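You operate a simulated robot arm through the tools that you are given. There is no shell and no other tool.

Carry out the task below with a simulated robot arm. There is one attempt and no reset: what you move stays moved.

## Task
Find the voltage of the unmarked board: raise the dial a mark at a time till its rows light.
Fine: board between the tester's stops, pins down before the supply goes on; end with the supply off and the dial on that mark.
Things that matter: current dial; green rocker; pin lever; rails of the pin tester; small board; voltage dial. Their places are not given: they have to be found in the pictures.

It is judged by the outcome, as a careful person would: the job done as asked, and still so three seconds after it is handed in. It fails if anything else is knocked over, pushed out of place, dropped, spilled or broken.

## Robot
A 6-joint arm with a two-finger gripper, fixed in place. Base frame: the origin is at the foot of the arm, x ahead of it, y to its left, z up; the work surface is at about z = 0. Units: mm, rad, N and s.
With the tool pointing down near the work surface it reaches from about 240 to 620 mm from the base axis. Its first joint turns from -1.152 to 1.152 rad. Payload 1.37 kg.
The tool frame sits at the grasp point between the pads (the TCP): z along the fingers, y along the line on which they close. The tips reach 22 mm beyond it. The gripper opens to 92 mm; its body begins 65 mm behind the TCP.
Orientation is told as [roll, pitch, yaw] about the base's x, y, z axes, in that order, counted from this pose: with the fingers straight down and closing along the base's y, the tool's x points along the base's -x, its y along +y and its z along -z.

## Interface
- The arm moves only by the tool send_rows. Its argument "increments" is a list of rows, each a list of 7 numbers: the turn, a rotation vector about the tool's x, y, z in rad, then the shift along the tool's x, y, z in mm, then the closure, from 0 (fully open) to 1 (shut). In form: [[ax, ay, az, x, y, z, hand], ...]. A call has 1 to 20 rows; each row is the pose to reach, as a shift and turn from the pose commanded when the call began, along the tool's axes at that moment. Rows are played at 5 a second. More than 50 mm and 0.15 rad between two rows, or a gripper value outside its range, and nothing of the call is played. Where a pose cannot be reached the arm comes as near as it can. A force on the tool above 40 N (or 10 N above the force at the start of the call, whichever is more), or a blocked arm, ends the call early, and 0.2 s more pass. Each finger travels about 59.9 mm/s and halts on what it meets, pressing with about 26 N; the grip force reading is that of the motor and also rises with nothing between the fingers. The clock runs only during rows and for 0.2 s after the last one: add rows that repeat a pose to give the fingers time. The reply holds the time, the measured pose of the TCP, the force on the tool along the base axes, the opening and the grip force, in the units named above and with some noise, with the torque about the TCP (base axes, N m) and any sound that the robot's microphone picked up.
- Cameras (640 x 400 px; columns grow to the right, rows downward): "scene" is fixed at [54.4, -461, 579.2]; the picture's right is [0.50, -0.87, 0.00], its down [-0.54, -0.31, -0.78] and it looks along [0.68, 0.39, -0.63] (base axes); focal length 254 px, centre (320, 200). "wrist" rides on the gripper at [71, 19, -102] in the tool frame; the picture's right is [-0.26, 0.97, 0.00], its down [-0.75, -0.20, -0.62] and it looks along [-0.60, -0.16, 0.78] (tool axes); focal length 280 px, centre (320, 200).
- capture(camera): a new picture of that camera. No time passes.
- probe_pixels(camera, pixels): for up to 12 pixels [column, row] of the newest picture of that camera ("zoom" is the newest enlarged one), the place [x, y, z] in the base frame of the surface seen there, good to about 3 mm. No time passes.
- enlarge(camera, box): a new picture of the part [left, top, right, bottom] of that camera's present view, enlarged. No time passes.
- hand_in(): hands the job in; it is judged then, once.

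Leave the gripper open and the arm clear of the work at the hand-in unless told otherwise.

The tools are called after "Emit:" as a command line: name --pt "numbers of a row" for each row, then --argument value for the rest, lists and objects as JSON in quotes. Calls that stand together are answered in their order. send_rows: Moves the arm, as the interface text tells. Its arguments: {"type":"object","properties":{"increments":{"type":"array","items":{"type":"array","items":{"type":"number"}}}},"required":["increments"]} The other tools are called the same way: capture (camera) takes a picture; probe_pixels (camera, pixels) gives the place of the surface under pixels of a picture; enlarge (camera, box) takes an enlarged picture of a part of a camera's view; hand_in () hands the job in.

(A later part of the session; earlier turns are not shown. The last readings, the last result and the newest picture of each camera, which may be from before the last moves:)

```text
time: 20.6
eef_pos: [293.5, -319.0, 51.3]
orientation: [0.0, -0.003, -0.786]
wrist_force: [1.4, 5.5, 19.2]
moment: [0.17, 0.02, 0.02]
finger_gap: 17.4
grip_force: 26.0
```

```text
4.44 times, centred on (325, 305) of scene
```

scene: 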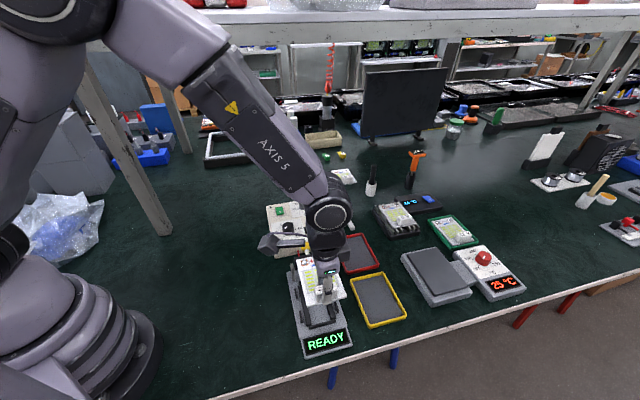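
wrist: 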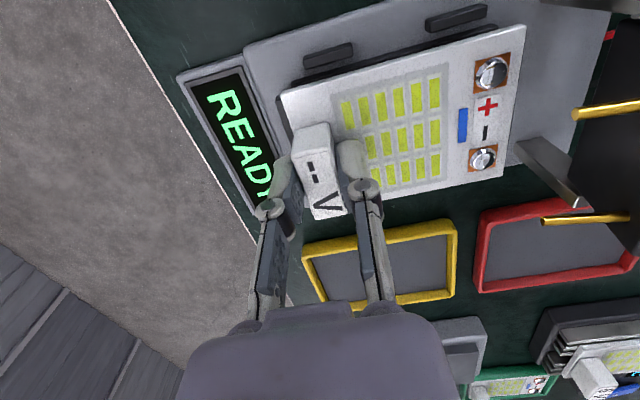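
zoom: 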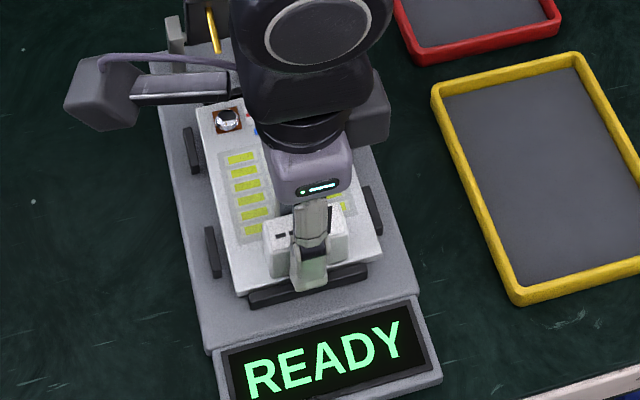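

Contact at z≈51 (19 N), as expected for the rails; gaps are visible at both stops. I relieve the force by 1 mm and open the fingers, then check that the board stays put.

Emit:
send_rows --pt "0 0 0 0 0 -1 1" --pt "0 0 0 0 0 -1 1" --pt "0 0 0 0 0 -1 0.75" --pt "0 0 0 0 0 -1 0.6" --pt "0 0 0 0 0 -1 0.5" --pt "0 0 0 0 0 -1 0.5"

Emit:
capture --camera "wrist"

```text
time: 22.0
eef_pos: [294.1, -318.5, 50.7]
orientation: [-0.001, -0.001, -0.786]
wrist_force: [-0.5, 0.4, -0.2]
moment: [-0.01, 0.0, 0.03]
finger_gap: 46.1
grip_force: 0.2
```

```text
taken
```

wrist: 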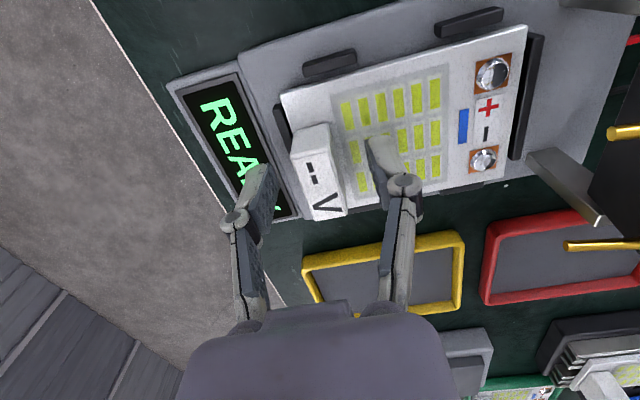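

Released; the board sits between the stops and guides. I rise straight up to z≈180 and look at the tester from above.

Emit:
send_rows --pt "0 0 0 0 0 -15 0.5" --pt "0 0 0 0 0 -45 0.5" --pt "0 0 0 0 0 -80 0.5" --pt "0 0 0 0 0 -110 0.5" --pt "0 0 0 0 0 -140 0.5" --pt "0 0 0 0 0 -140 0.5"

Emit:
capture --camera "wrist"

Emit:
capture --camera "scene"

```text
time: 23.4
eef_pos: [292.4, -319.1, 190.3]
orientation: [0.001, 0.001, -0.786]
wrist_force: [0.5, 0.2, 0.1]
moment: [0.0, -0.02, 0.0]
finger_gap: 46.2
grip_force: 0.0
```

```text
taken
```

wrist: 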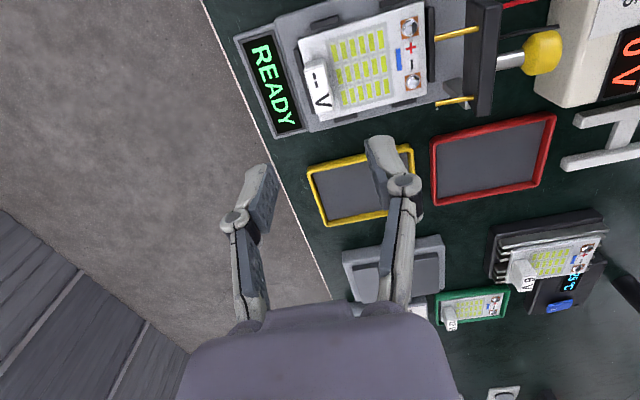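

```text
taken
```

scene: 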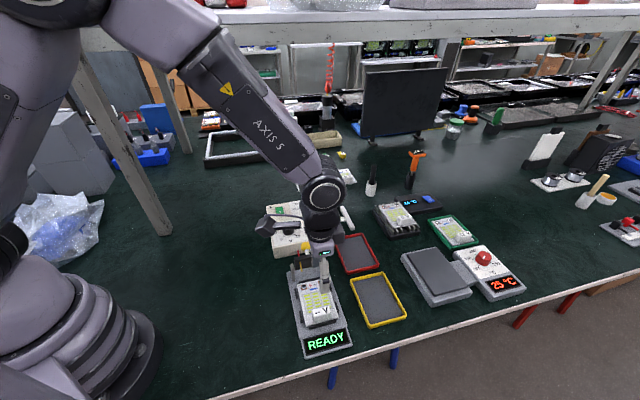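

Emit:
enlarge --camera "wrist" --box '[270, 0, 430, 100]'

Emit:
enlarge --camera "wrist" --box '[400, 0, 600, 125]'

Emit:
probe_pixels --camera "wrist" --pixels '[[543, 42], [543, 55], [545, 68], [530, 52], [512, 60], [480, 30], [475, 100], [485, 115], [438, 38], [440, 104], [490, 50], [480, 70]]'

```text
4.00 times, centred on (350, 50) of wrist
```

zoom: 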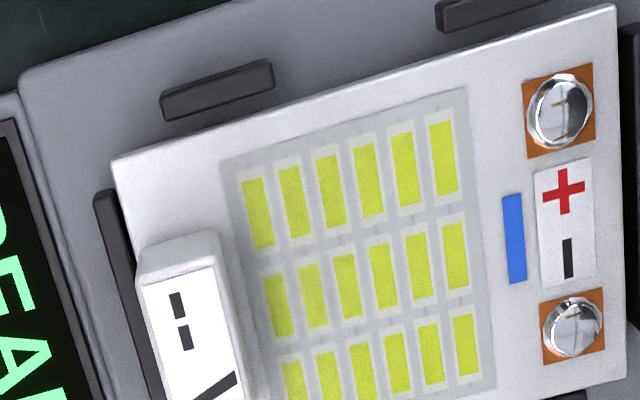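

```text
3.20 times, centred on (500, 62) of wrist
```

zoom: 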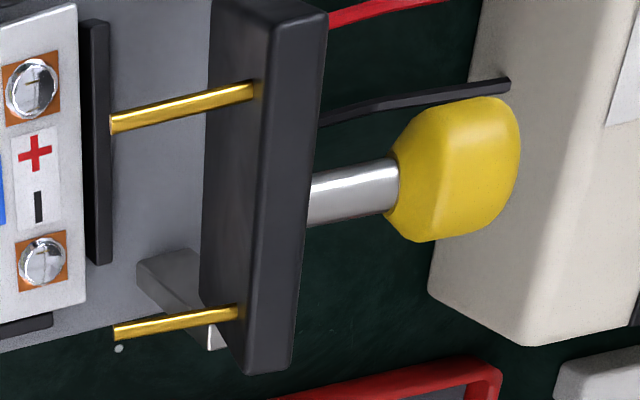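

```text
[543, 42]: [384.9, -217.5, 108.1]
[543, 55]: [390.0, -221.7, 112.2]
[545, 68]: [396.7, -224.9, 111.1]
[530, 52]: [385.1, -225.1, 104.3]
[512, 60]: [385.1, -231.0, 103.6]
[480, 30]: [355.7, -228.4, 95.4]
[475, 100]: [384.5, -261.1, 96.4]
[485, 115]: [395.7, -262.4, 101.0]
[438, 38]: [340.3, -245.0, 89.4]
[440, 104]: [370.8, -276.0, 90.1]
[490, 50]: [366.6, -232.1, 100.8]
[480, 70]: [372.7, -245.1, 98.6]
```

The board sits correctly: "+" pad at v≈412, "−" pad at v≈456, in line with the pins. Next, with the fingers closed, I go above the lever to the supply side of the yellow knob (u≈162, v≈435).

Emit:
send_rows --pt "0 0 0 0 36 0 0.6" --pt "0 0 0 -1 72 0 0.7" --pt "0 0 0 -1 108 0 0.8" --pt "0 0 0 -2 144 0 0.9" --pt "0 0 0 -2.1 181 0 1" --pt "0 0 0 -2.1 181 0 1" --pt "0 0 0 -2.1 181 0 1"

Emit:
capture --camera "wrist"

Emit:
enlarge --camera "scene" --box '[250, 190, 370, 350]'

```text
time: 25.0
eef_pos: [424.8, -192.4, 191.7]
orientation: [0.0, -0.001, -0.787]
wrist_force: [-0.3, 0.2, -0.5]
moment: [-0.03, 0.0, -0.01]
finger_gap: 0.0
grip_force: 26.2
```

```text
taken
```

wrist: 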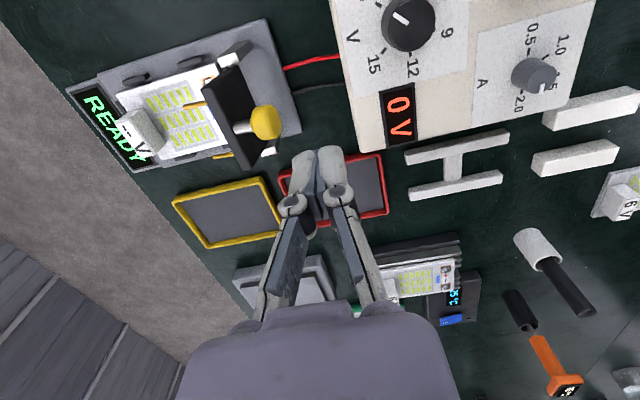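

```text
2.50 times, centred on (310, 270) of scene
```

zoom: 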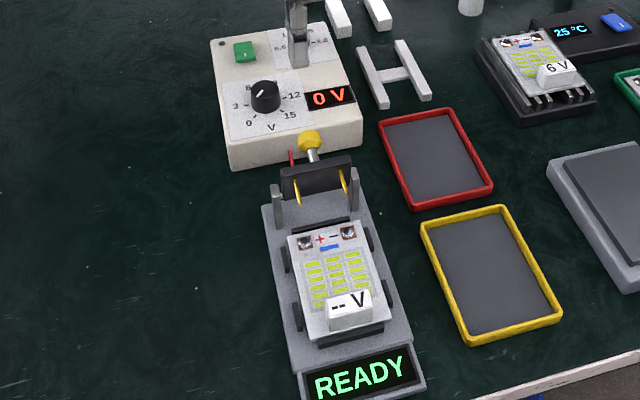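

Fingers are closed and above the gap between the knob and the supply. I descend to z≈106 (tips ≈84), beside the knob.

Emit:
send_rows --pt "0 0 0 0.5 0 25 1" --pt "0 0 0 1 0 50 1" --pt "0 0 0 1.5 0 72 1" --pt "0 0 0 1.5 0 86 1" --pt "0 0 0 1.5 0 86 1"

Emit:
capture --camera "wrist"

Emit:
enlarge --camera "scene" --box '[260, 200, 360, 290]'

```text
time: 26.2
eef_pos: [421.8, -192.1, 105.2]
orientation: [0.001, 0.0, -0.787]
wrist_force: [-1.0, -0.7, 0.1]
moment: [0.0, -0.03, 0.0]
finger_gap: 0.0
grip_force: 26.2
```

```text
taken
```

wrist: 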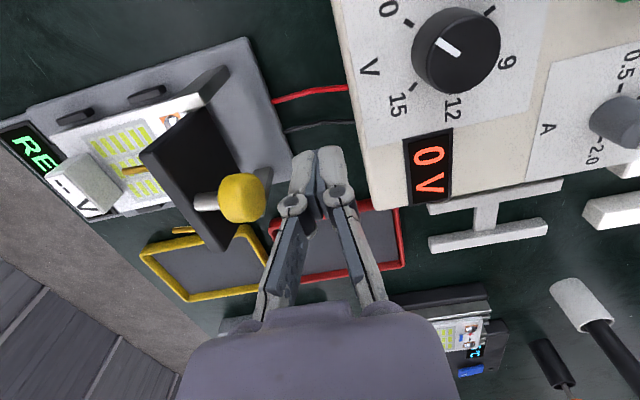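

```text
4.44 times, centred on (310, 245) of scene
```

zoom: 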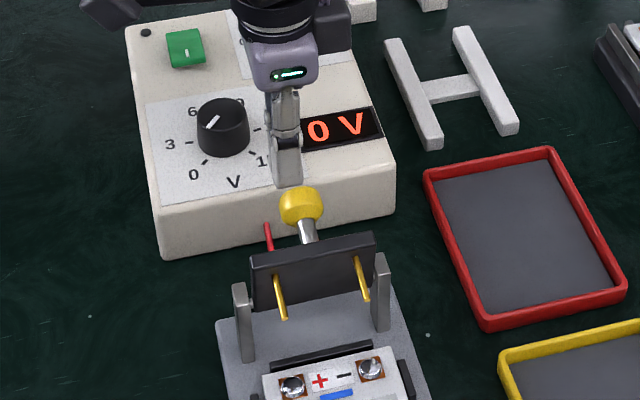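

The knob is exactly in line (39 mm toward the tester). I push the knob slowly toward the tester with the backs of the closed fingers, 45 mm first.

Emit:
send_rows --pt "0 0 0 0 -5 0 1" --pt "0 0 0 0 -10 0 1" --pt "0 0 0 0 -15 0 1" --pt "0 0 0 0 -20 0 1" --pt "0 0 0 0 -25 0 1" --pt "0 0 0 0 -30 0 1" --pt "0 0 0 0 -35 0 1" --pt "0 0 0 0 -40 0 1" --pt "0 0 0 0 -45 0 1"

Emit:
capture --camera "wrist"

Emit:
enlarge --camera "scene" --box '[260, 200, 360, 290]'

```text
time: 28.2
eef_pos: [390.9, -223.0, 106.3]
orientation: [0.0, 0.0, -0.786]
wrist_force: [0.7, -0.2, 0.3]
moment: [-0.03, 0.02, 0.0]
finger_gap: 0.1
grip_force: 25.7
```

```text
taken
```

wrist: 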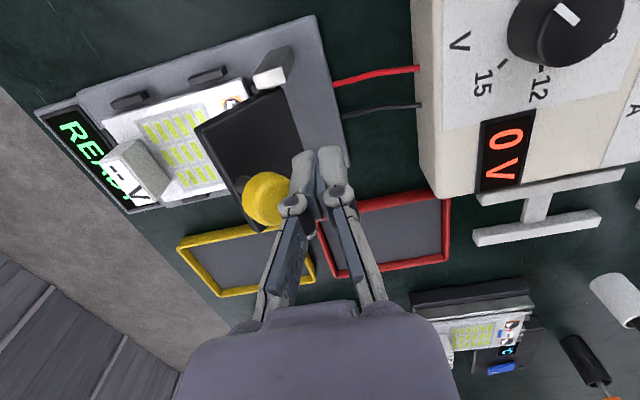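

```text
4.44 times, centred on (310, 245) of scene
```

zoom: 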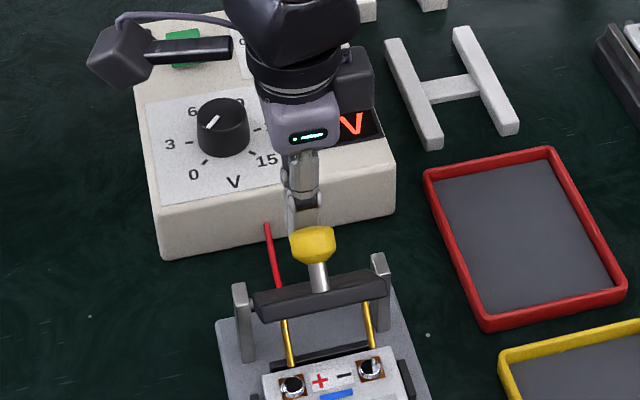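

The lever is swinging forward nicely with little force. I continue pushing another 40 mm.

Emit:
send_rows --pt "0 0 0 0 -5 0 1" --pt "0 0 0 0 -10 0 1" --pt "0 0 0 0 -15 0 1" --pt "0 0 0 0 -20 0 1" --pt "0 0 0 0 -25 0 1" --pt "0 0 0 0 -30 0 1" --pt "0 0 0 0 -35 0 1" --pt "0 0 0 0 -38 0 1"

Emit:
capture --camera "wrist"

Emit:
enlarge --camera "scene" --box '[260, 220, 360, 310]'

```text
time: 30.0
eef_pos: [366.0, -248.7, 104.8]
orientation: [0.001, -0.002, -0.785]
wrist_force: [24.1, 26.9, -3.5]
moment: [0.5, -0.46, 0.0]
finger_gap: 0.2
grip_force: 26.1
```

```text
taken
```

wrist: 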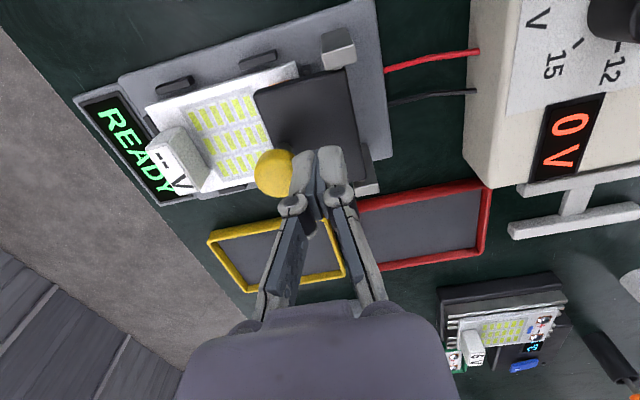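

```text
4.44 times, centred on (310, 265) of scene
```

zoom: 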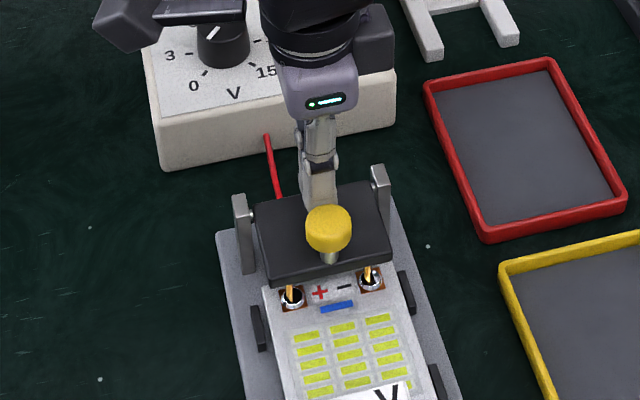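

Force rose to ~36 N: the lever has reached its end and the pins are on the pads. I back off 12 mm to relieve it and look whether it stays down.

Emit:
send_rows --pt "0 0 0 0 6 0 1" --pt "0 0 0 0 12 0 1" --pt "0 0 0 0 12 -25 1" --pt "0 0 0 0 12 -50 1" --pt "0 0 0 0 12 -50 1"

Emit:
enlarge --camera "scene" --box '[270, 240, 350, 310]'

Emit:
capture --camera "wrist"

Emit:
capture --camera "scene"

```text
time: 31.2
eef_pos: [371.7, -242.4, 155.6]
orientation: [-0.001, 0.002, -0.786]
wrist_force: [-0.1, -0.3, 0.7]
moment: [-0.01, 0.02, 0.0]
finger_gap: 0.0
grip_force: 26.1
```

```text
5.71 times, centred on (310, 275) of scene
```

zoom: 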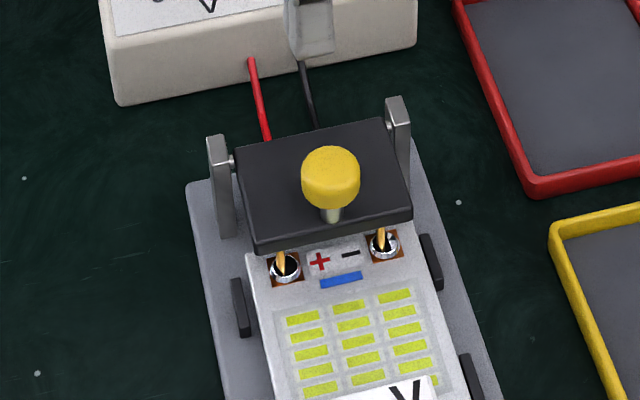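

```text
taken
```

wrist: 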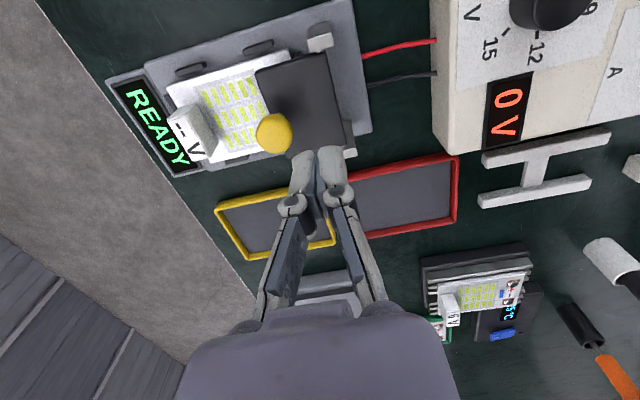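

```text
taken
```

scene: 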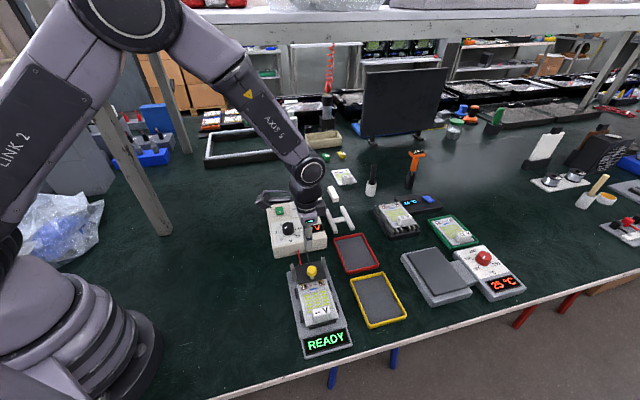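

The lever stays down with both pins on the pads. Next I go to look closely at the green rocker and dials: TCP to about (467,16,150).

Emit:
send_rows --pt "0 0 0 16 35 -20 1" --pt "0 0 0 32 70 -20 1" --pt "0 0 0 49 107 -20 1" --pt "0 0 0 66 143 -20 1" --pt "0 0 0 82 179 -20 1" --pt "0 0 0 98 214 -10 1" --pt "0 0 0 115 250 5 1" --pt "0 0 0 115 250 5 1"

Emit:
capture --camera "wrist"

Emit:
enlarge --camera "scene" --box '[255, 190, 335, 260]'

```text
time: 33.0
eef_pos: [468.5, 16.5, 150.1]
orientation: [-0.001, -0.001, -0.788]
wrist_force: [0.2, 0.5, -0.3]
moment: [-0.02, -0.02, -0.01]
finger_gap: 0.0
grip_force: 25.9
```

```text
taken
```

wrist: 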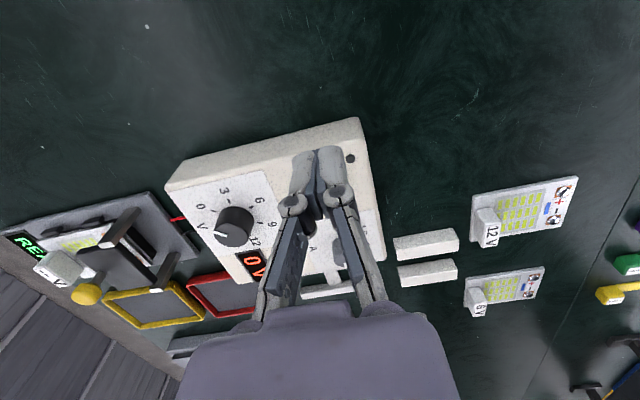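

```text
5.71 times, centred on (295, 225) of scene
```

zoom: 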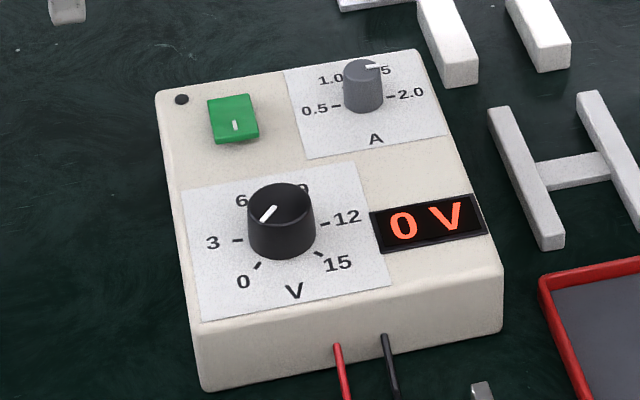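

The fingers hide the rocker here; I enlarge the scene camera's view of it and also shift the hand so that the wrist camera sees it freely.

Emit:
enlarge --camera "scene" --box '[268, 200, 296, 220]'

Emit:
send_rows --pt "0 0 0 5 -40 0 1" --pt "0 0 0 10 -75 0 1" --pt "0 0 0 10 -75 0 1"

Emit:
capture --camera "wrist"

```text
16.00 times, centred on (282, 210) of scene
```

zoom: 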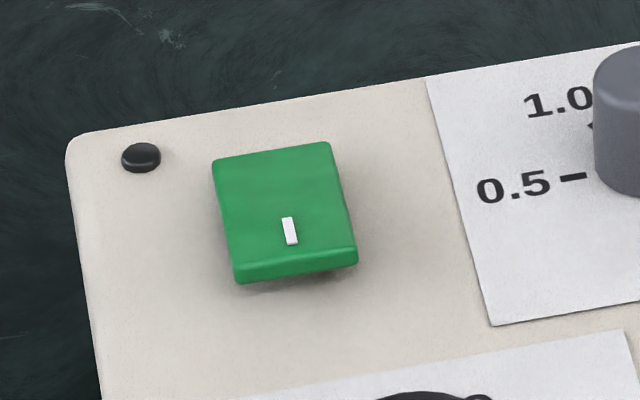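

```text
time: 33.8
eef_pos: [407.9, -30.7, 151.0]
orientation: [0.0, -0.001, -0.785]
wrist_force: [-0.1, 0.1, 0.0]
moment: [-0.03, 0.04, -0.03]
finger_gap: 0.0
grip_force: 25.9
```

```text
taken
```

wrist: 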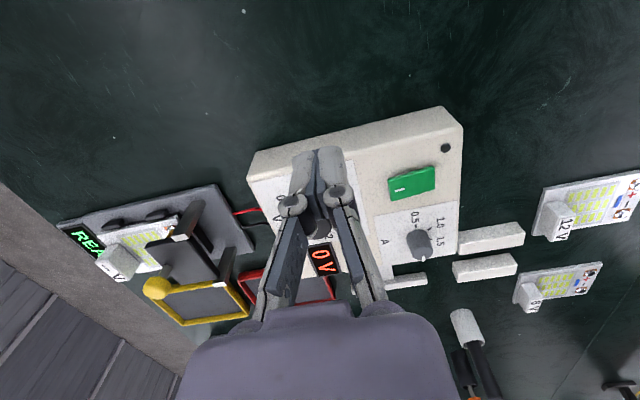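

The rocker's "I" end (toward the voltage dial) is raised, the far end is down: it is off, and pressing the "I" end should switch it on. I enlarge the wrist view to locate it.

Emit:
enlarge --camera "wrist" --box '[370, 140, 466, 200]'

Emit:
probe_pixels --camera "zoom" --pixels '[[150, 280], [170, 300], [200, 250], [250, 270], [300, 210], [350, 250], [400, 190], [420, 240], [270, 240], [170, 260], [140, 250], [440, 180]]'

```text
6.67 times, centred on (418, 170) of wrist
```

zoom: 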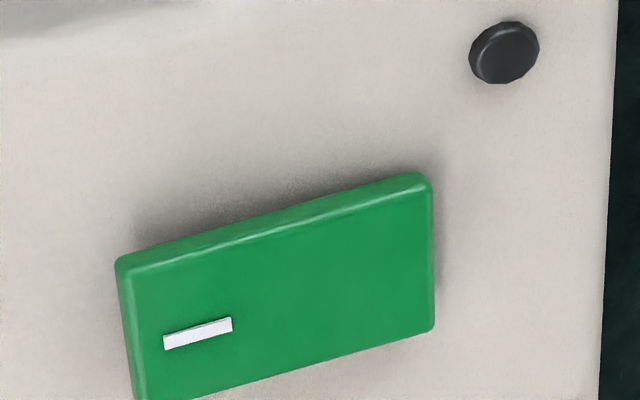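

```text
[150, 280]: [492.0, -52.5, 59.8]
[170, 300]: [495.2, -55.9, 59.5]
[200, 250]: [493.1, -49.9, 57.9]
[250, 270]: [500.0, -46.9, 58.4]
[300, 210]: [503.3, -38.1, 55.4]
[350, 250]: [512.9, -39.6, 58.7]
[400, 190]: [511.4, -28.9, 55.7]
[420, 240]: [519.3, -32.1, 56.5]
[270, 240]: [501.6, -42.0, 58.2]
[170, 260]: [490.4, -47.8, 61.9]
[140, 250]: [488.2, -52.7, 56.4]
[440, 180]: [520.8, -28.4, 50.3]
```

Rocker spans u 306–345 (centre ≈325), v≈393; "I" end at u≈312, z≈60. I move the closed fingertips above the "I" end, then down to z≈90 (tips 68).

Emit:
send_rows --pt "0 0 0 -28 14 0 1" --pt "0 0 0 -56 28 5 1" --pt "0 0 0 -82.9 41.3 20 1" --pt "0 0 0 -82.9 41.3 45 1" --pt "0 0 0 -82.9 41.3 60 1" --pt "0 0 0 -82.9 41.3 60 1"

Emit:
capture --camera "wrist"

Emit:
enlarge --camera "scene" --box '[255, 180, 335, 260]'

```text
time: 35.2
eef_pos: [496.2, -59.1, 89.9]
orientation: [-0.001, 0.0, -0.784]
wrist_force: [0.0, -0.5, -0.4]
moment: [-0.03, -0.02, -0.04]
finger_gap: 0.0
grip_force: 25.7
```

```text
taken
```

wrist: 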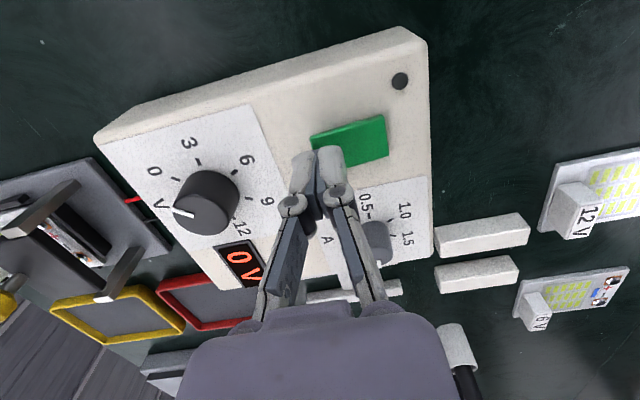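

```text
5.00 times, centred on (295, 220) of scene
```

zoom: 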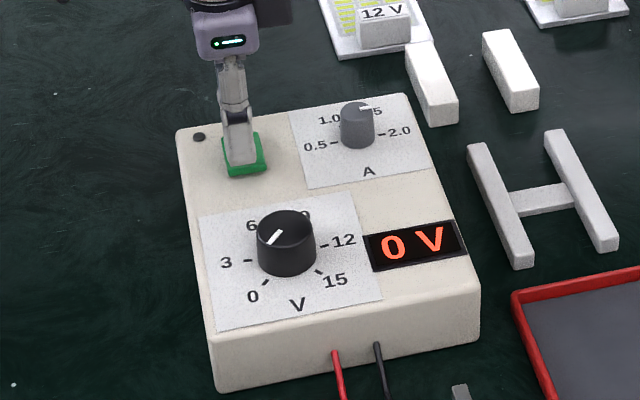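

The fingertips are right above the "I" end. I press down in small steps, watching force and sound.

Emit:
send_rows --pt "0 0 0 0 0 3 1" --pt "0 0 0 0 0 6 1" --pt "0 0 0 0 0 8 1" --pt "0 0 0 0 0 9.5 1" --pt "0 0 0 0 0 11 1" --pt "0 0 0 0 0 12.5 1"

Emit:
enlarge --camera "scene" --box '[255, 180, 335, 260]'

```text
time: 36.6
eef_pos: [495.1, -59.9, 79.0]
orientation: [0.0, 0.0, -0.785]
wrist_force: [-4.7, -0.3, 11.6]
moment: [0.07, 0.05, -0.01]
finger_gap: 0.1
grip_force: 25.8
```

```text
5.00 times, centred on (295, 220) of scene
```

zoom: 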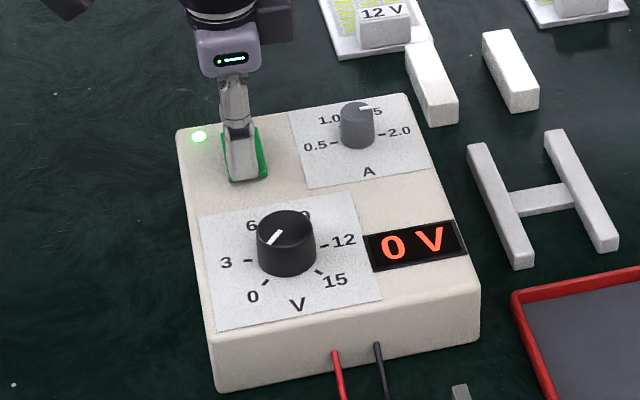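

The supply's LED at the corner lights green: the supply is on. I raise the hand to z≈130 and check the board and display.

Emit:
send_rows --pt "0 0 0 0 0 -10 1" --pt "0 0 0 0 0 -30 1" --pt "0 0 0 0 0 -52 1" --pt "0 0 0 0 0 -52 1"

Emit:
enlarge --camera "scene" --box '[255, 190, 335, 260]'

Emit:
enlarge --camera "scene" --box '[280, 255, 370, 360]'

Emit:
capture --camera "wrist"

```text
time: 37.6
eef_pos: [495.9, -60.0, 128.8]
orientation: [0.001, 0.0, -0.785]
wrist_force: [0.5, 0.0, -1.0]
moment: [-0.05, -0.01, -0.02]
finger_gap: 0.2
grip_force: 25.8
```

```text
5.71 times, centred on (295, 225) of scene
```

zoom: 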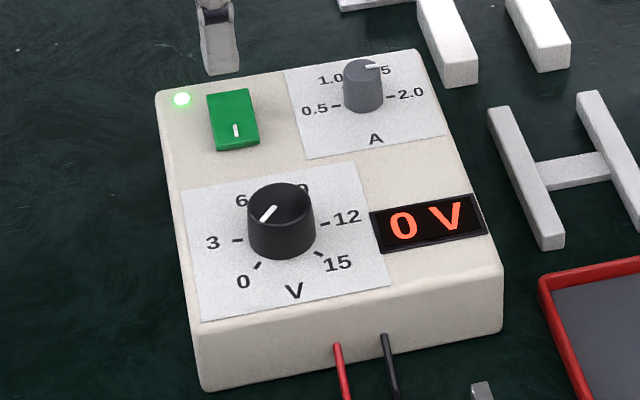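

```text
3.81 times, centred on (325, 308) of scene
```

zoom: 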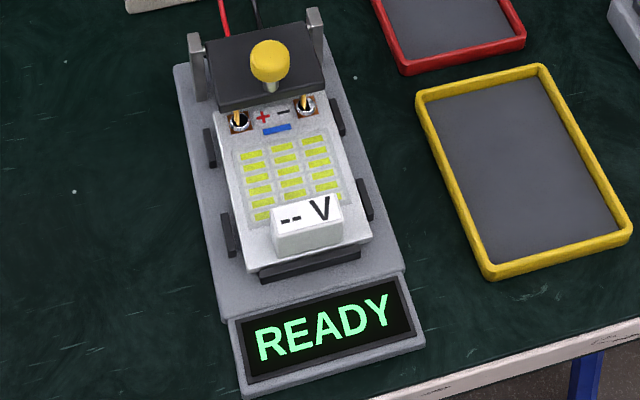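

```text
taken
```

wrist: 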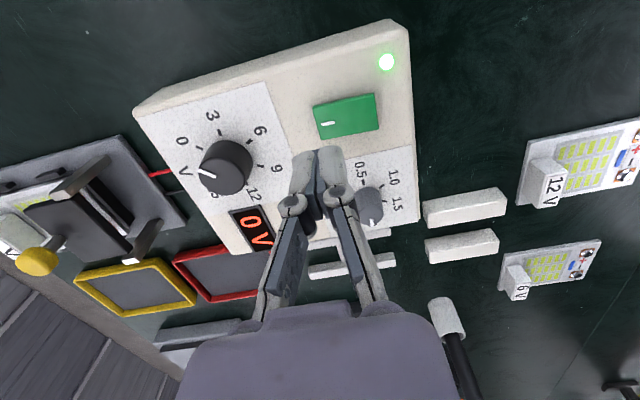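

The supply is on at 0 V and the rows are dark. Now I measure the voltage dial's axis in an enlarged view.

Emit:
enlarge --camera "wrist" --box '[160, 90, 304, 230]'

Emit:
probe_pixels --camera "zoom" --pixels '[[300, 240], [270, 220], [330, 260], [320, 220], [280, 260], [250, 240], [350, 240], [300, 280], [300, 205], [220, 150], [380, 130], [400, 240]]'

```text
2.86 times, centred on (232, 160) of wrist
```

zoom: 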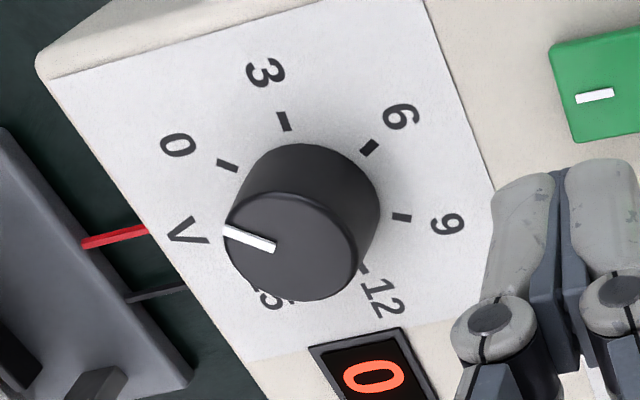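

```text
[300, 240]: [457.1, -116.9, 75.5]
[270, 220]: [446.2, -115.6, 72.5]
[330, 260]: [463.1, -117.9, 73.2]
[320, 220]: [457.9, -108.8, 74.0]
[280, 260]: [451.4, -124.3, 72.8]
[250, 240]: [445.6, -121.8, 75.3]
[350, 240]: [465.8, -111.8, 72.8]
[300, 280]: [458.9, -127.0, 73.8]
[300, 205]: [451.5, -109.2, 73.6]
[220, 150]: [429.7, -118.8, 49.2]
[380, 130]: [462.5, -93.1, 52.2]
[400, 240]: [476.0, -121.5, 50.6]
```

The dial's axis comes out at about u=236, v=406.5 (x≈454, y≈−121), top z≈74, radius ≈15.7; the marks are about 54.5° apart clockwise. I move above it at z≈115 with fingers open about 60 mm to verify centring.

Emit:
send_rows --pt "0 0 0 -4 -24 0 0.8" --pt "0 0 0 -9 -48 0 0.55" --pt "0 0 0 -13.4 -72.2 5 0.35" --pt "0 0 0 -13.4 -72.2 13.8 0.35" --pt "0 0 0 -13.4 -72.2 13.8 0.35"

Emit:
capture --camera "wrist"

Emit:
enlarge --camera "wrist" --box '[240, 80, 400, 180]'

```text
time: 38.8
eef_pos: [452.5, -119.1, 115.9]
orientation: [0.0, -0.001, -0.787]
wrist_force: [-1.3, -0.2, -0.1]
moment: [0.01, 0.01, 0.01]
finger_gap: 59.9
grip_force: 0.1
```

```text
taken
```

wrist: 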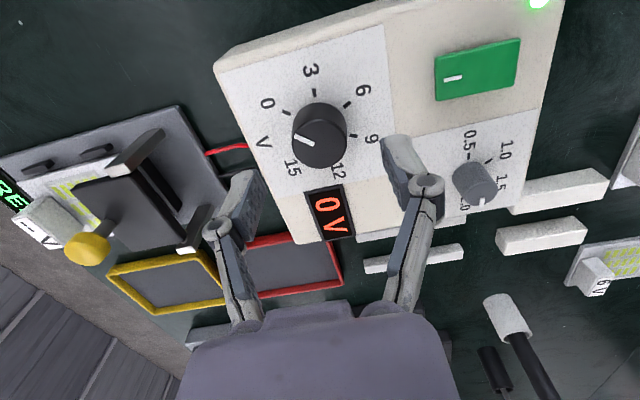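

```text
4.00 times, centred on (320, 130) of wrist
```

zoom: 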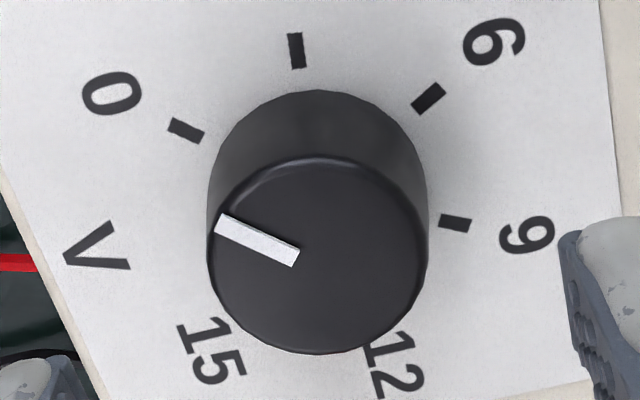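

The knob's top centre appears at (319.5,143.8), exactly where the tool axis should project: centred. I pre-turn the hand by −0.47 rad and descend to z≈77 around the knob with the fingers open.

Emit:
send_rows --pt "0 0 -0.12 0 0 0 0.35" --pt "0 0 -0.24 0 0 0 0.35" --pt "0 0 -0.36 0 0 0 0.35" --pt "0 0 -0.47 0 0 0 0.35" --pt "0 0 -0.47 0 0 12 0.35" --pt "0 0 -0.47 0 0 25 0.35" --pt "0 0 -0.47 0 0 38.5 0.35" --pt "0 0 -0.47 0 0 38.5 0.35"

Emit:
capture --camera "wrist"

Emit:
enlarge --camera "scene" --box '[255, 180, 345, 360]'

```text
time: 40.6
eef_pos: [453.2, -121.0, 77.5]
orientation: [0.001, -0.002, -0.315]
wrist_force: [0.9, -0.2, 0.7]
moment: [0.02, 0.0, 0.01]
finger_gap: 60.1
grip_force: 0.0
```

```text
taken
```

wrist: 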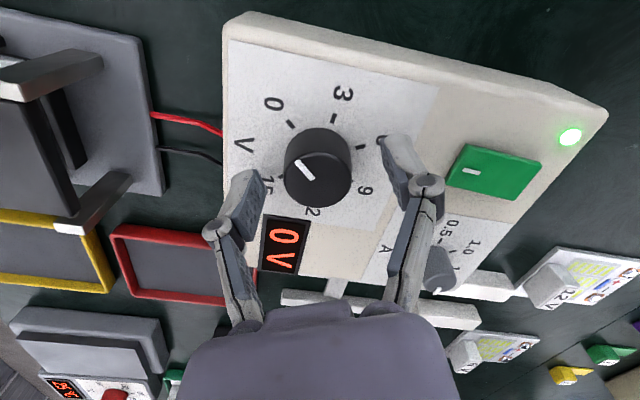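

```text
2.22 times, centred on (300, 270) of scene
```

zoom: 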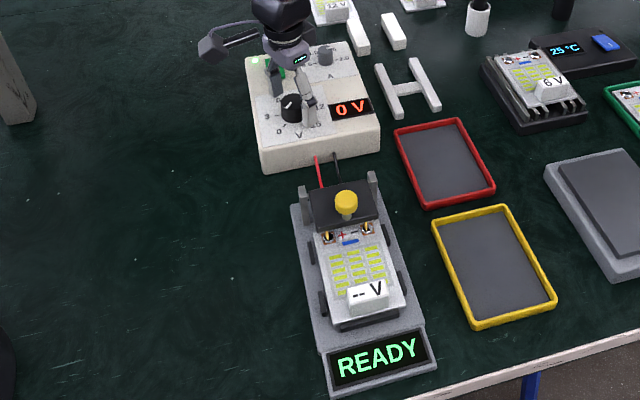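

The knob is centred between the fingers, and both the display and the board are visible in the scene view. I close on the knob.

Emit:
send_rows --pt "0 0 0 0 0 0 0.5" --pt "0 0 0 0 0 0 0.62" --pt "0 0 0 0 0 0 0.75" --pt "0 0 0 0 0 0 0.9" --pt "0 0 0 0 0 0 1" --pt "0 0 0 0 0 0 1"

```text
time: 42.0
eef_pos: [453.9, -120.7, 78.0]
orientation: [-0.001, -0.002, -0.316]
wrist_force: [-10.9, -26.6, 7.2]
moment: [-0.49, 0.22, -0.02]
finger_gap: 33.0
grip_force: 27.9
```

Closed at a gap of 33 mm but with a side force of ~28 N along the closing line, so the hand is slightly off-centre. I take a look before easing it.

Emit:
enlarge --camera "wrist" --box '[220, 110, 420, 260]'

Emit:
enlarge --camera "scene" --box '[260, 190, 340, 260]'

```text
2.67 times, centred on (320, 185) of wrist
```

zoom: 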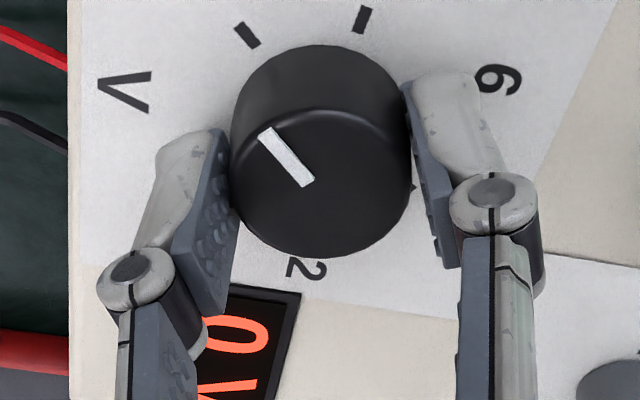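

```text
5.71 times, centred on (300, 225) of scene
```

zoom: 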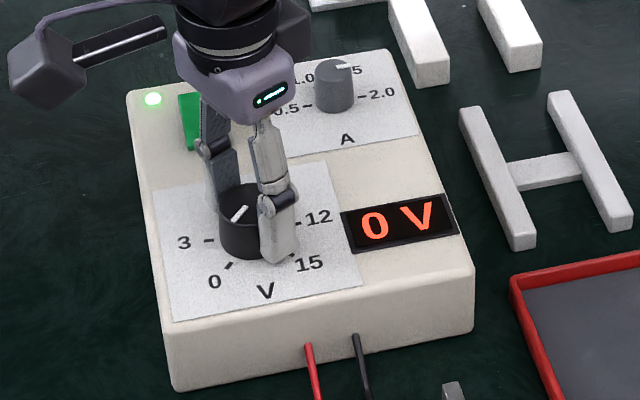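

Both pads touch the knob; the hand is about a millimetre off along the closing line. I ease the hand 1 mm in the direction of the force and read again.

Emit:
send_rows --pt "0 0 0 0 -0.5 0 1" --pt "0 0 0 0 -1 0 1" --pt "0 0 0 0 -1 0 1"

```text
time: 42.8
eef_pos: [453.5, -122.0, 78.0]
orientation: [0.001, 0.0, -0.316]
wrist_force: [-11.4, -22.1, 8.0]
moment: [-0.48, 0.16, -0.02]
finger_gap: 33.0
grip_force: 28.0
```

The force fell a little (29→25 N). I continue easing in the same direction by another 1.5 mm.

Emit:
send_rows --pt "0 0 0 0 -0.5 0 1" --pt "0 0 0 0 -1 0 1" --pt "0 0 0 0 -1.5 0 1" --pt "0 0 0 0 -1.5 0 1"

```text
time: 43.8
eef_pos: [453.2, -121.4, 77.3]
orientation: [-0.001, -0.001, -0.315]
wrist_force: [-6.9, -3.6, 12.1]
moment: [0.04, 0.56, -0.03]
finger_gap: 33.3
grip_force: 28.2
```

Now the side forces are small. I turn the dial clockwise by one mark, ≈0.95 rad, in small steps.

Emit:
send_rows --pt "0 0 0.1 0 0 0 1" --pt "0 0 0.22 0 0 0 1" --pt "0 0 0.34 0 0 0 1" --pt "0 0 0.46 0 0 0 1" --pt "0 0 0.58 0 0 0 1" --pt "0 0 0.7 0 0 0 1" --pt "0 0 0.82 0 0 0 1" --pt "0 0 0.95 0 0 0 1" --pt "0 0 0.95 0 0 0 1"

Emit:
enlarge --camera "scene" --box '[260, 190, 340, 260]'

Emit:
enlarge --camera "scene" --box '[280, 255, 370, 360]'

Emit:
capture --camera "wrist"

```text
time: 45.8
eef_pos: [454.1, -122.7, 77.2]
orientation: [0.002, -0.002, -1.267]
wrist_force: [7.6, 6.3, 4.7]
moment: [-0.21, -0.27, -0.01]
finger_gap: 32.8
grip_force: 27.7
```

```text
5.71 times, centred on (300, 225) of scene
```

zoom: 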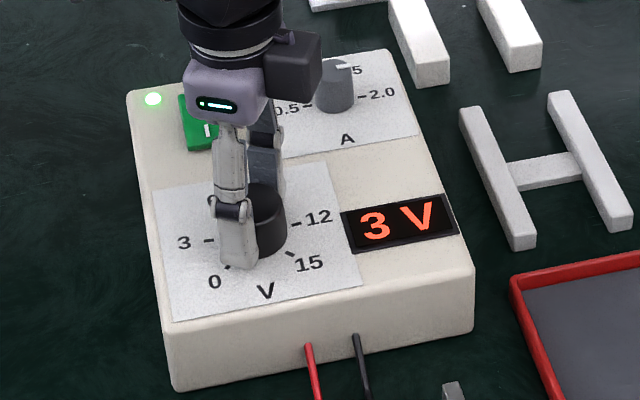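

```text
3.81 times, centred on (325, 308) of scene
```

zoom: 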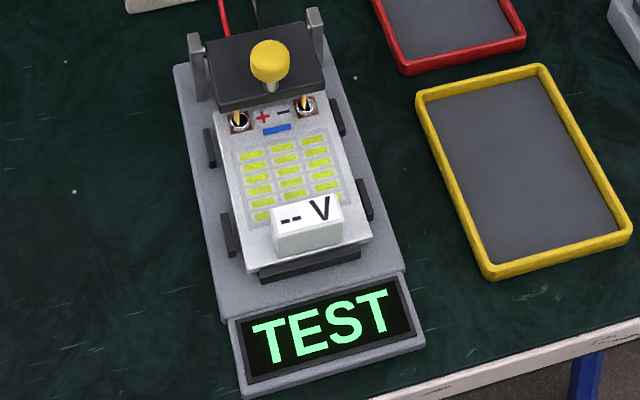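

```text
taken
```

wrist: 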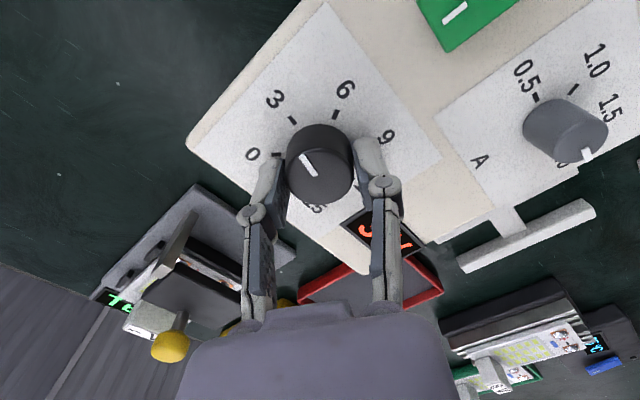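

Display reads 3 V and the tester says TEST. The rows look unlit. I wait about 2 s with the hand still and look again.

Emit:
send_rows --pt "0 0 0 0 0 0 1" --pt "0 0 0 0 0 0 1" --pt "0 0 0 0 0 0 1" --pt "0 0 0 0 0 0 1" --pt "0 0 0 0 0 0 1" --pt "0 0 0 0 0 0 1" --pt "0 0 0 0 0 0 1" --pt "0 0 0 0 0 0 1" --pt "0 0 0 0 0 0 1" --pt "0 0 0 0 0 0 1"

Emit:
enlarge --camera "scene" --box '[280, 255, 370, 360]'

Emit:
enlarge --camera "scene" --box '[260, 190, 340, 260]'

```text
time: 48.0
eef_pos: [453.6, -122.8, 76.9]
orientation: [0.002, 0.0, -1.266]
wrist_force: [18.1, -1.7, -1.3]
moment: [0.03, -0.34, 0.0]
finger_gap: 32.6
grip_force: 27.8
```

```text
3.81 times, centred on (325, 308) of scene
```

zoom: 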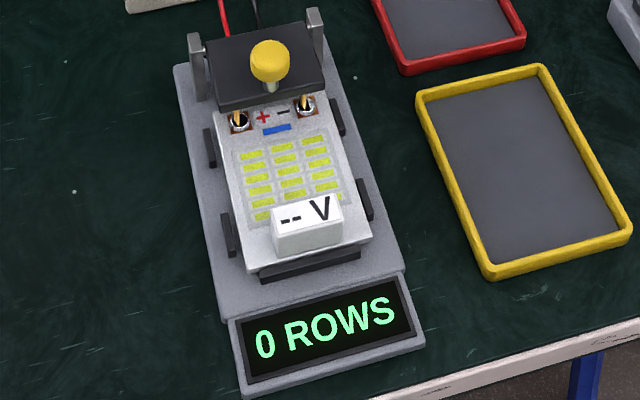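

```text
5.71 times, centred on (300, 225) of scene
```

zoom: 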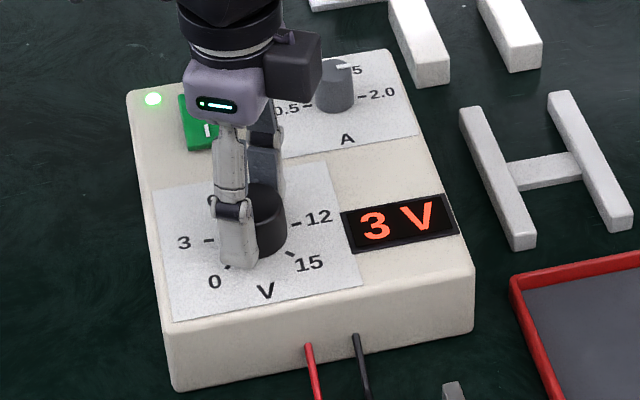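

The tester finished: "0 ROWS" at 3 V. Next mark: I open, turn the hand back by 0.95 rad while re-centring by about 1.8 mm (from the side-force reading), and close again.

Emit:
send_rows --pt "0 0 0 0 0 0 0.6" --pt "0 0 0 0 0 0 0.45" --pt "0 0 0 -0.35 1.8 0 0.45" --pt "0 0 -0.12 -0.35 1.8 0 0.45" --pt "0 0 -0.24 -0.35 1.8 0 0.45" --pt "0 0 -0.36 -0.35 1.8 0 0.45" --pt "0 0 -0.48 -0.35 1.8 0 0.45" --pt "0 0 -0.6 -0.35 1.8 0 0.45" --pt "0 0 -0.72 -0.35 1.8 0 0.45" --pt "0 0 -0.84 -0.35 1.8 0 0.45" --pt "0 0 -0.95 -0.35 1.8 0 0.45" --pt "0 0 -0.95 -0.35 1.8 0 0.45"

Emit:
capture --camera "wrist"

Emit:
enlarge --camera "scene" --box '[260, 190, 340, 260]'

Emit:
enlarge --camera "wrist" --box '[220, 110, 420, 260]'

```text
time: 50.6
eef_pos: [454.8, -121.9, 77.7]
orientation: [-0.001, 0.001, -0.315]
wrist_force: [0.6, 0.1, -0.7]
moment: [0.01, -0.03, 0.03]
finger_gap: 50.4
grip_force: 0.1
```

```text
taken
```

wrist: 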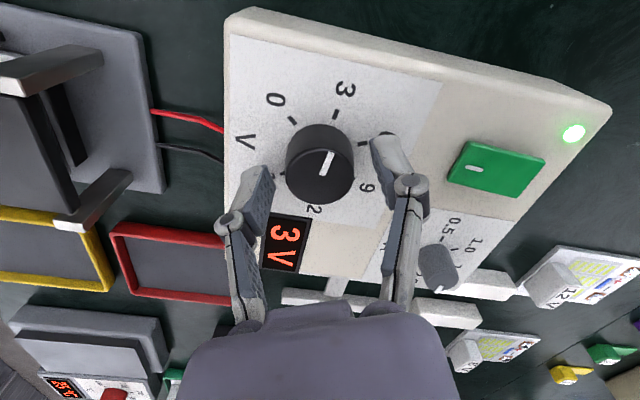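

```text
5.71 times, centred on (300, 225) of scene
```

zoom: 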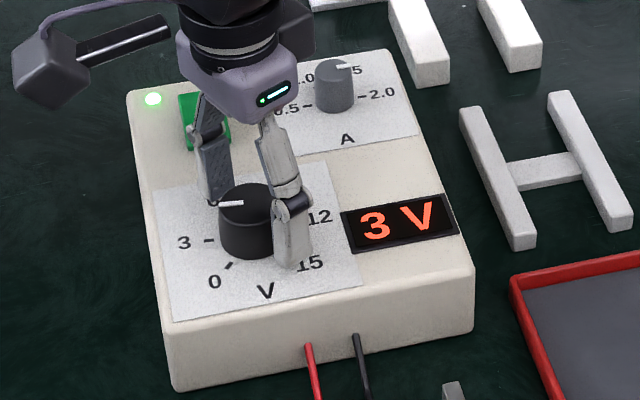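

```text
2.67 times, centred on (320, 185) of wrist
```

zoom: 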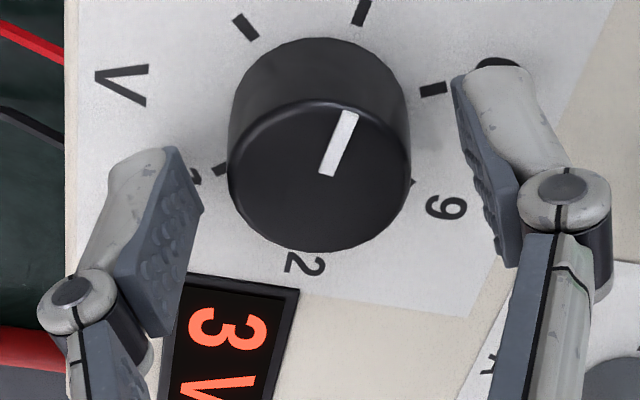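

The pointer stands at the 3 mark and the display holds 3 V. I close on the knob again for the next mark.

Emit:
send_rows --pt "0 0 0 0 0 0 0.55" --pt "0 0 0 0 0 0 0.65" --pt "0 0 0 0 0 0 0.8" --pt "0 0 0 0 0 0 1" --pt "0 0 0 0 0 0 1"

```text
time: 51.8
eef_pos: [455.5, -121.4, 78.2]
orientation: [0.002, 0.0, -0.316]
wrist_force: [0.4, 1.8, 0.2]
moment: [0.0, -0.05, 0.01]
finger_gap: 32.8
grip_force: 27.9
```

Well centred this time (side forces below 2 N). I turn one mark to 6 V.

Emit:
send_rows --pt "0 0 0.1 0 0 0 1" --pt "0 0 0.22 0 0 0 1" --pt "0 0 0.34 0 0 0 1" --pt "0 0 0.46 0 0 0 1" --pt "0 0 0.58 0 0 0 1" --pt "0 0 0.7 0 0 0 1" --pt "0 0 0.82 0 0 0 1" --pt "0 0 0.95 0 0 0 1" --pt "0 0 0.95 0 0 0 1" --pt "0 0 0.95 0 0 0 1" --pt "0 0 0.95 0 0 0 1" --pt "0 0 0.95 0 0 0 1" --pt "0 0 0.95 0 0 0 1" --pt "0 0 0.95 0 0 0 1" --pt "0 0 0.95 0 0 0 1" --pt "0 0 0.95 0 0 0 1" --pt "0 0 0.95 0 0 0 1" --pt "0 0 0.95 0 0 0 1"

Emit:
enlarge --camera "scene" --box '[280, 255, 370, 360]'

Emit:
enlarge --camera "scene" --box '[260, 190, 340, 260]'

```text
time: 55.6
eef_pos: [455.0, -122.3, 76.2]
orientation: [-0.001, 0.0, -1.267]
wrist_force: [-25.0, -21.0, 16.9]
moment: [-0.6, 0.53, 0.02]
finger_gap: 33.0
grip_force: 28.3
```

```text
3.81 times, centred on (325, 308) of scene
```

zoom: 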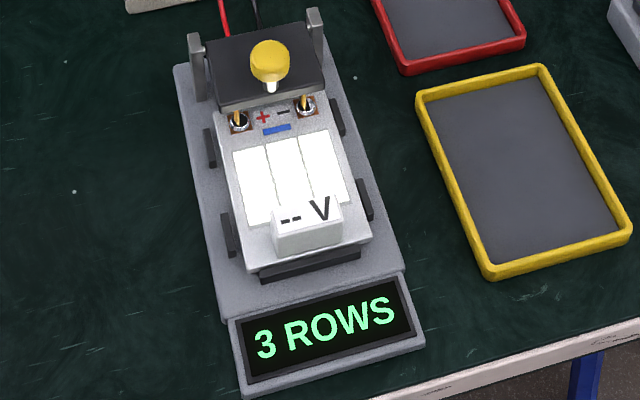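

```text
5.71 times, centred on (300, 225) of scene
```

zoom: 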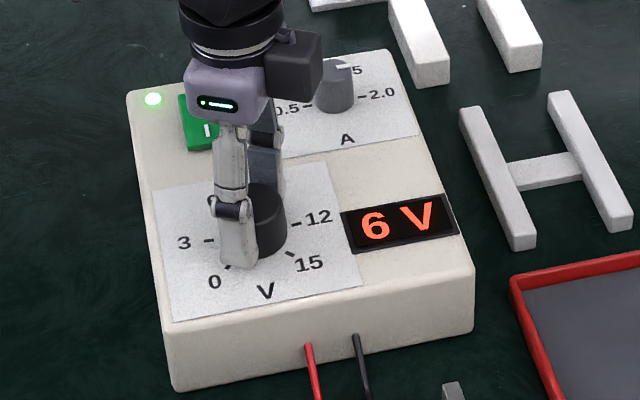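

All three rows are lit: "3 ROWS" at 6 V. That's the board's voltage. I open the fingers carefully and rise straight up.

Emit:
send_rows --pt "0 0 0 0 0 0 0.6" --pt "0 0 0 0 0 0 0.45" --pt "0 0 0 0 0 0 0.4" --pt "0 0 0 0 0 -10 0.4" --pt "0 0 0 0 0 -30 0.4" --pt "0 0 0 0 0 -55 0.4" --pt "0 0 0 0 0 -55 0.4"

Emit:
capture --camera "wrist"

Emit:
enlarge --camera "scene" --box '[255, 190, 335, 260]'

```text
time: 57.2
eef_pos: [456.9, -121.8, 131.8]
orientation: [0.0, -0.001, -1.266]
wrist_force: [0.1, -0.1, -0.1]
moment: [0.02, -0.04, 0.02]
finger_gap: 55.2
grip_force: 0.1
```

```text
taken
```

wrist: 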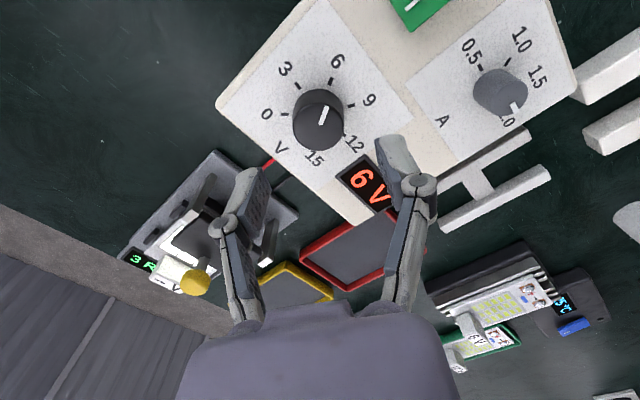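

```text
5.71 times, centred on (295, 225) of scene
```

zoom: 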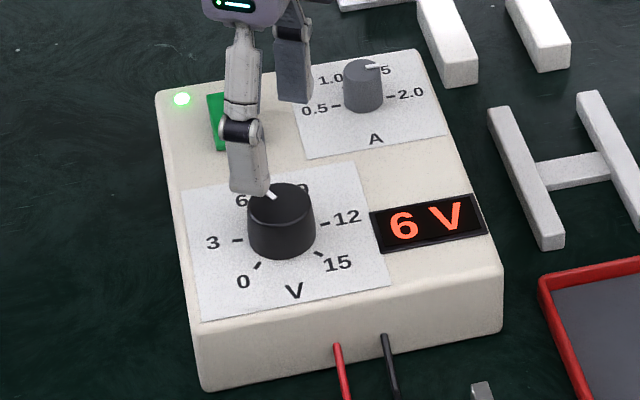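

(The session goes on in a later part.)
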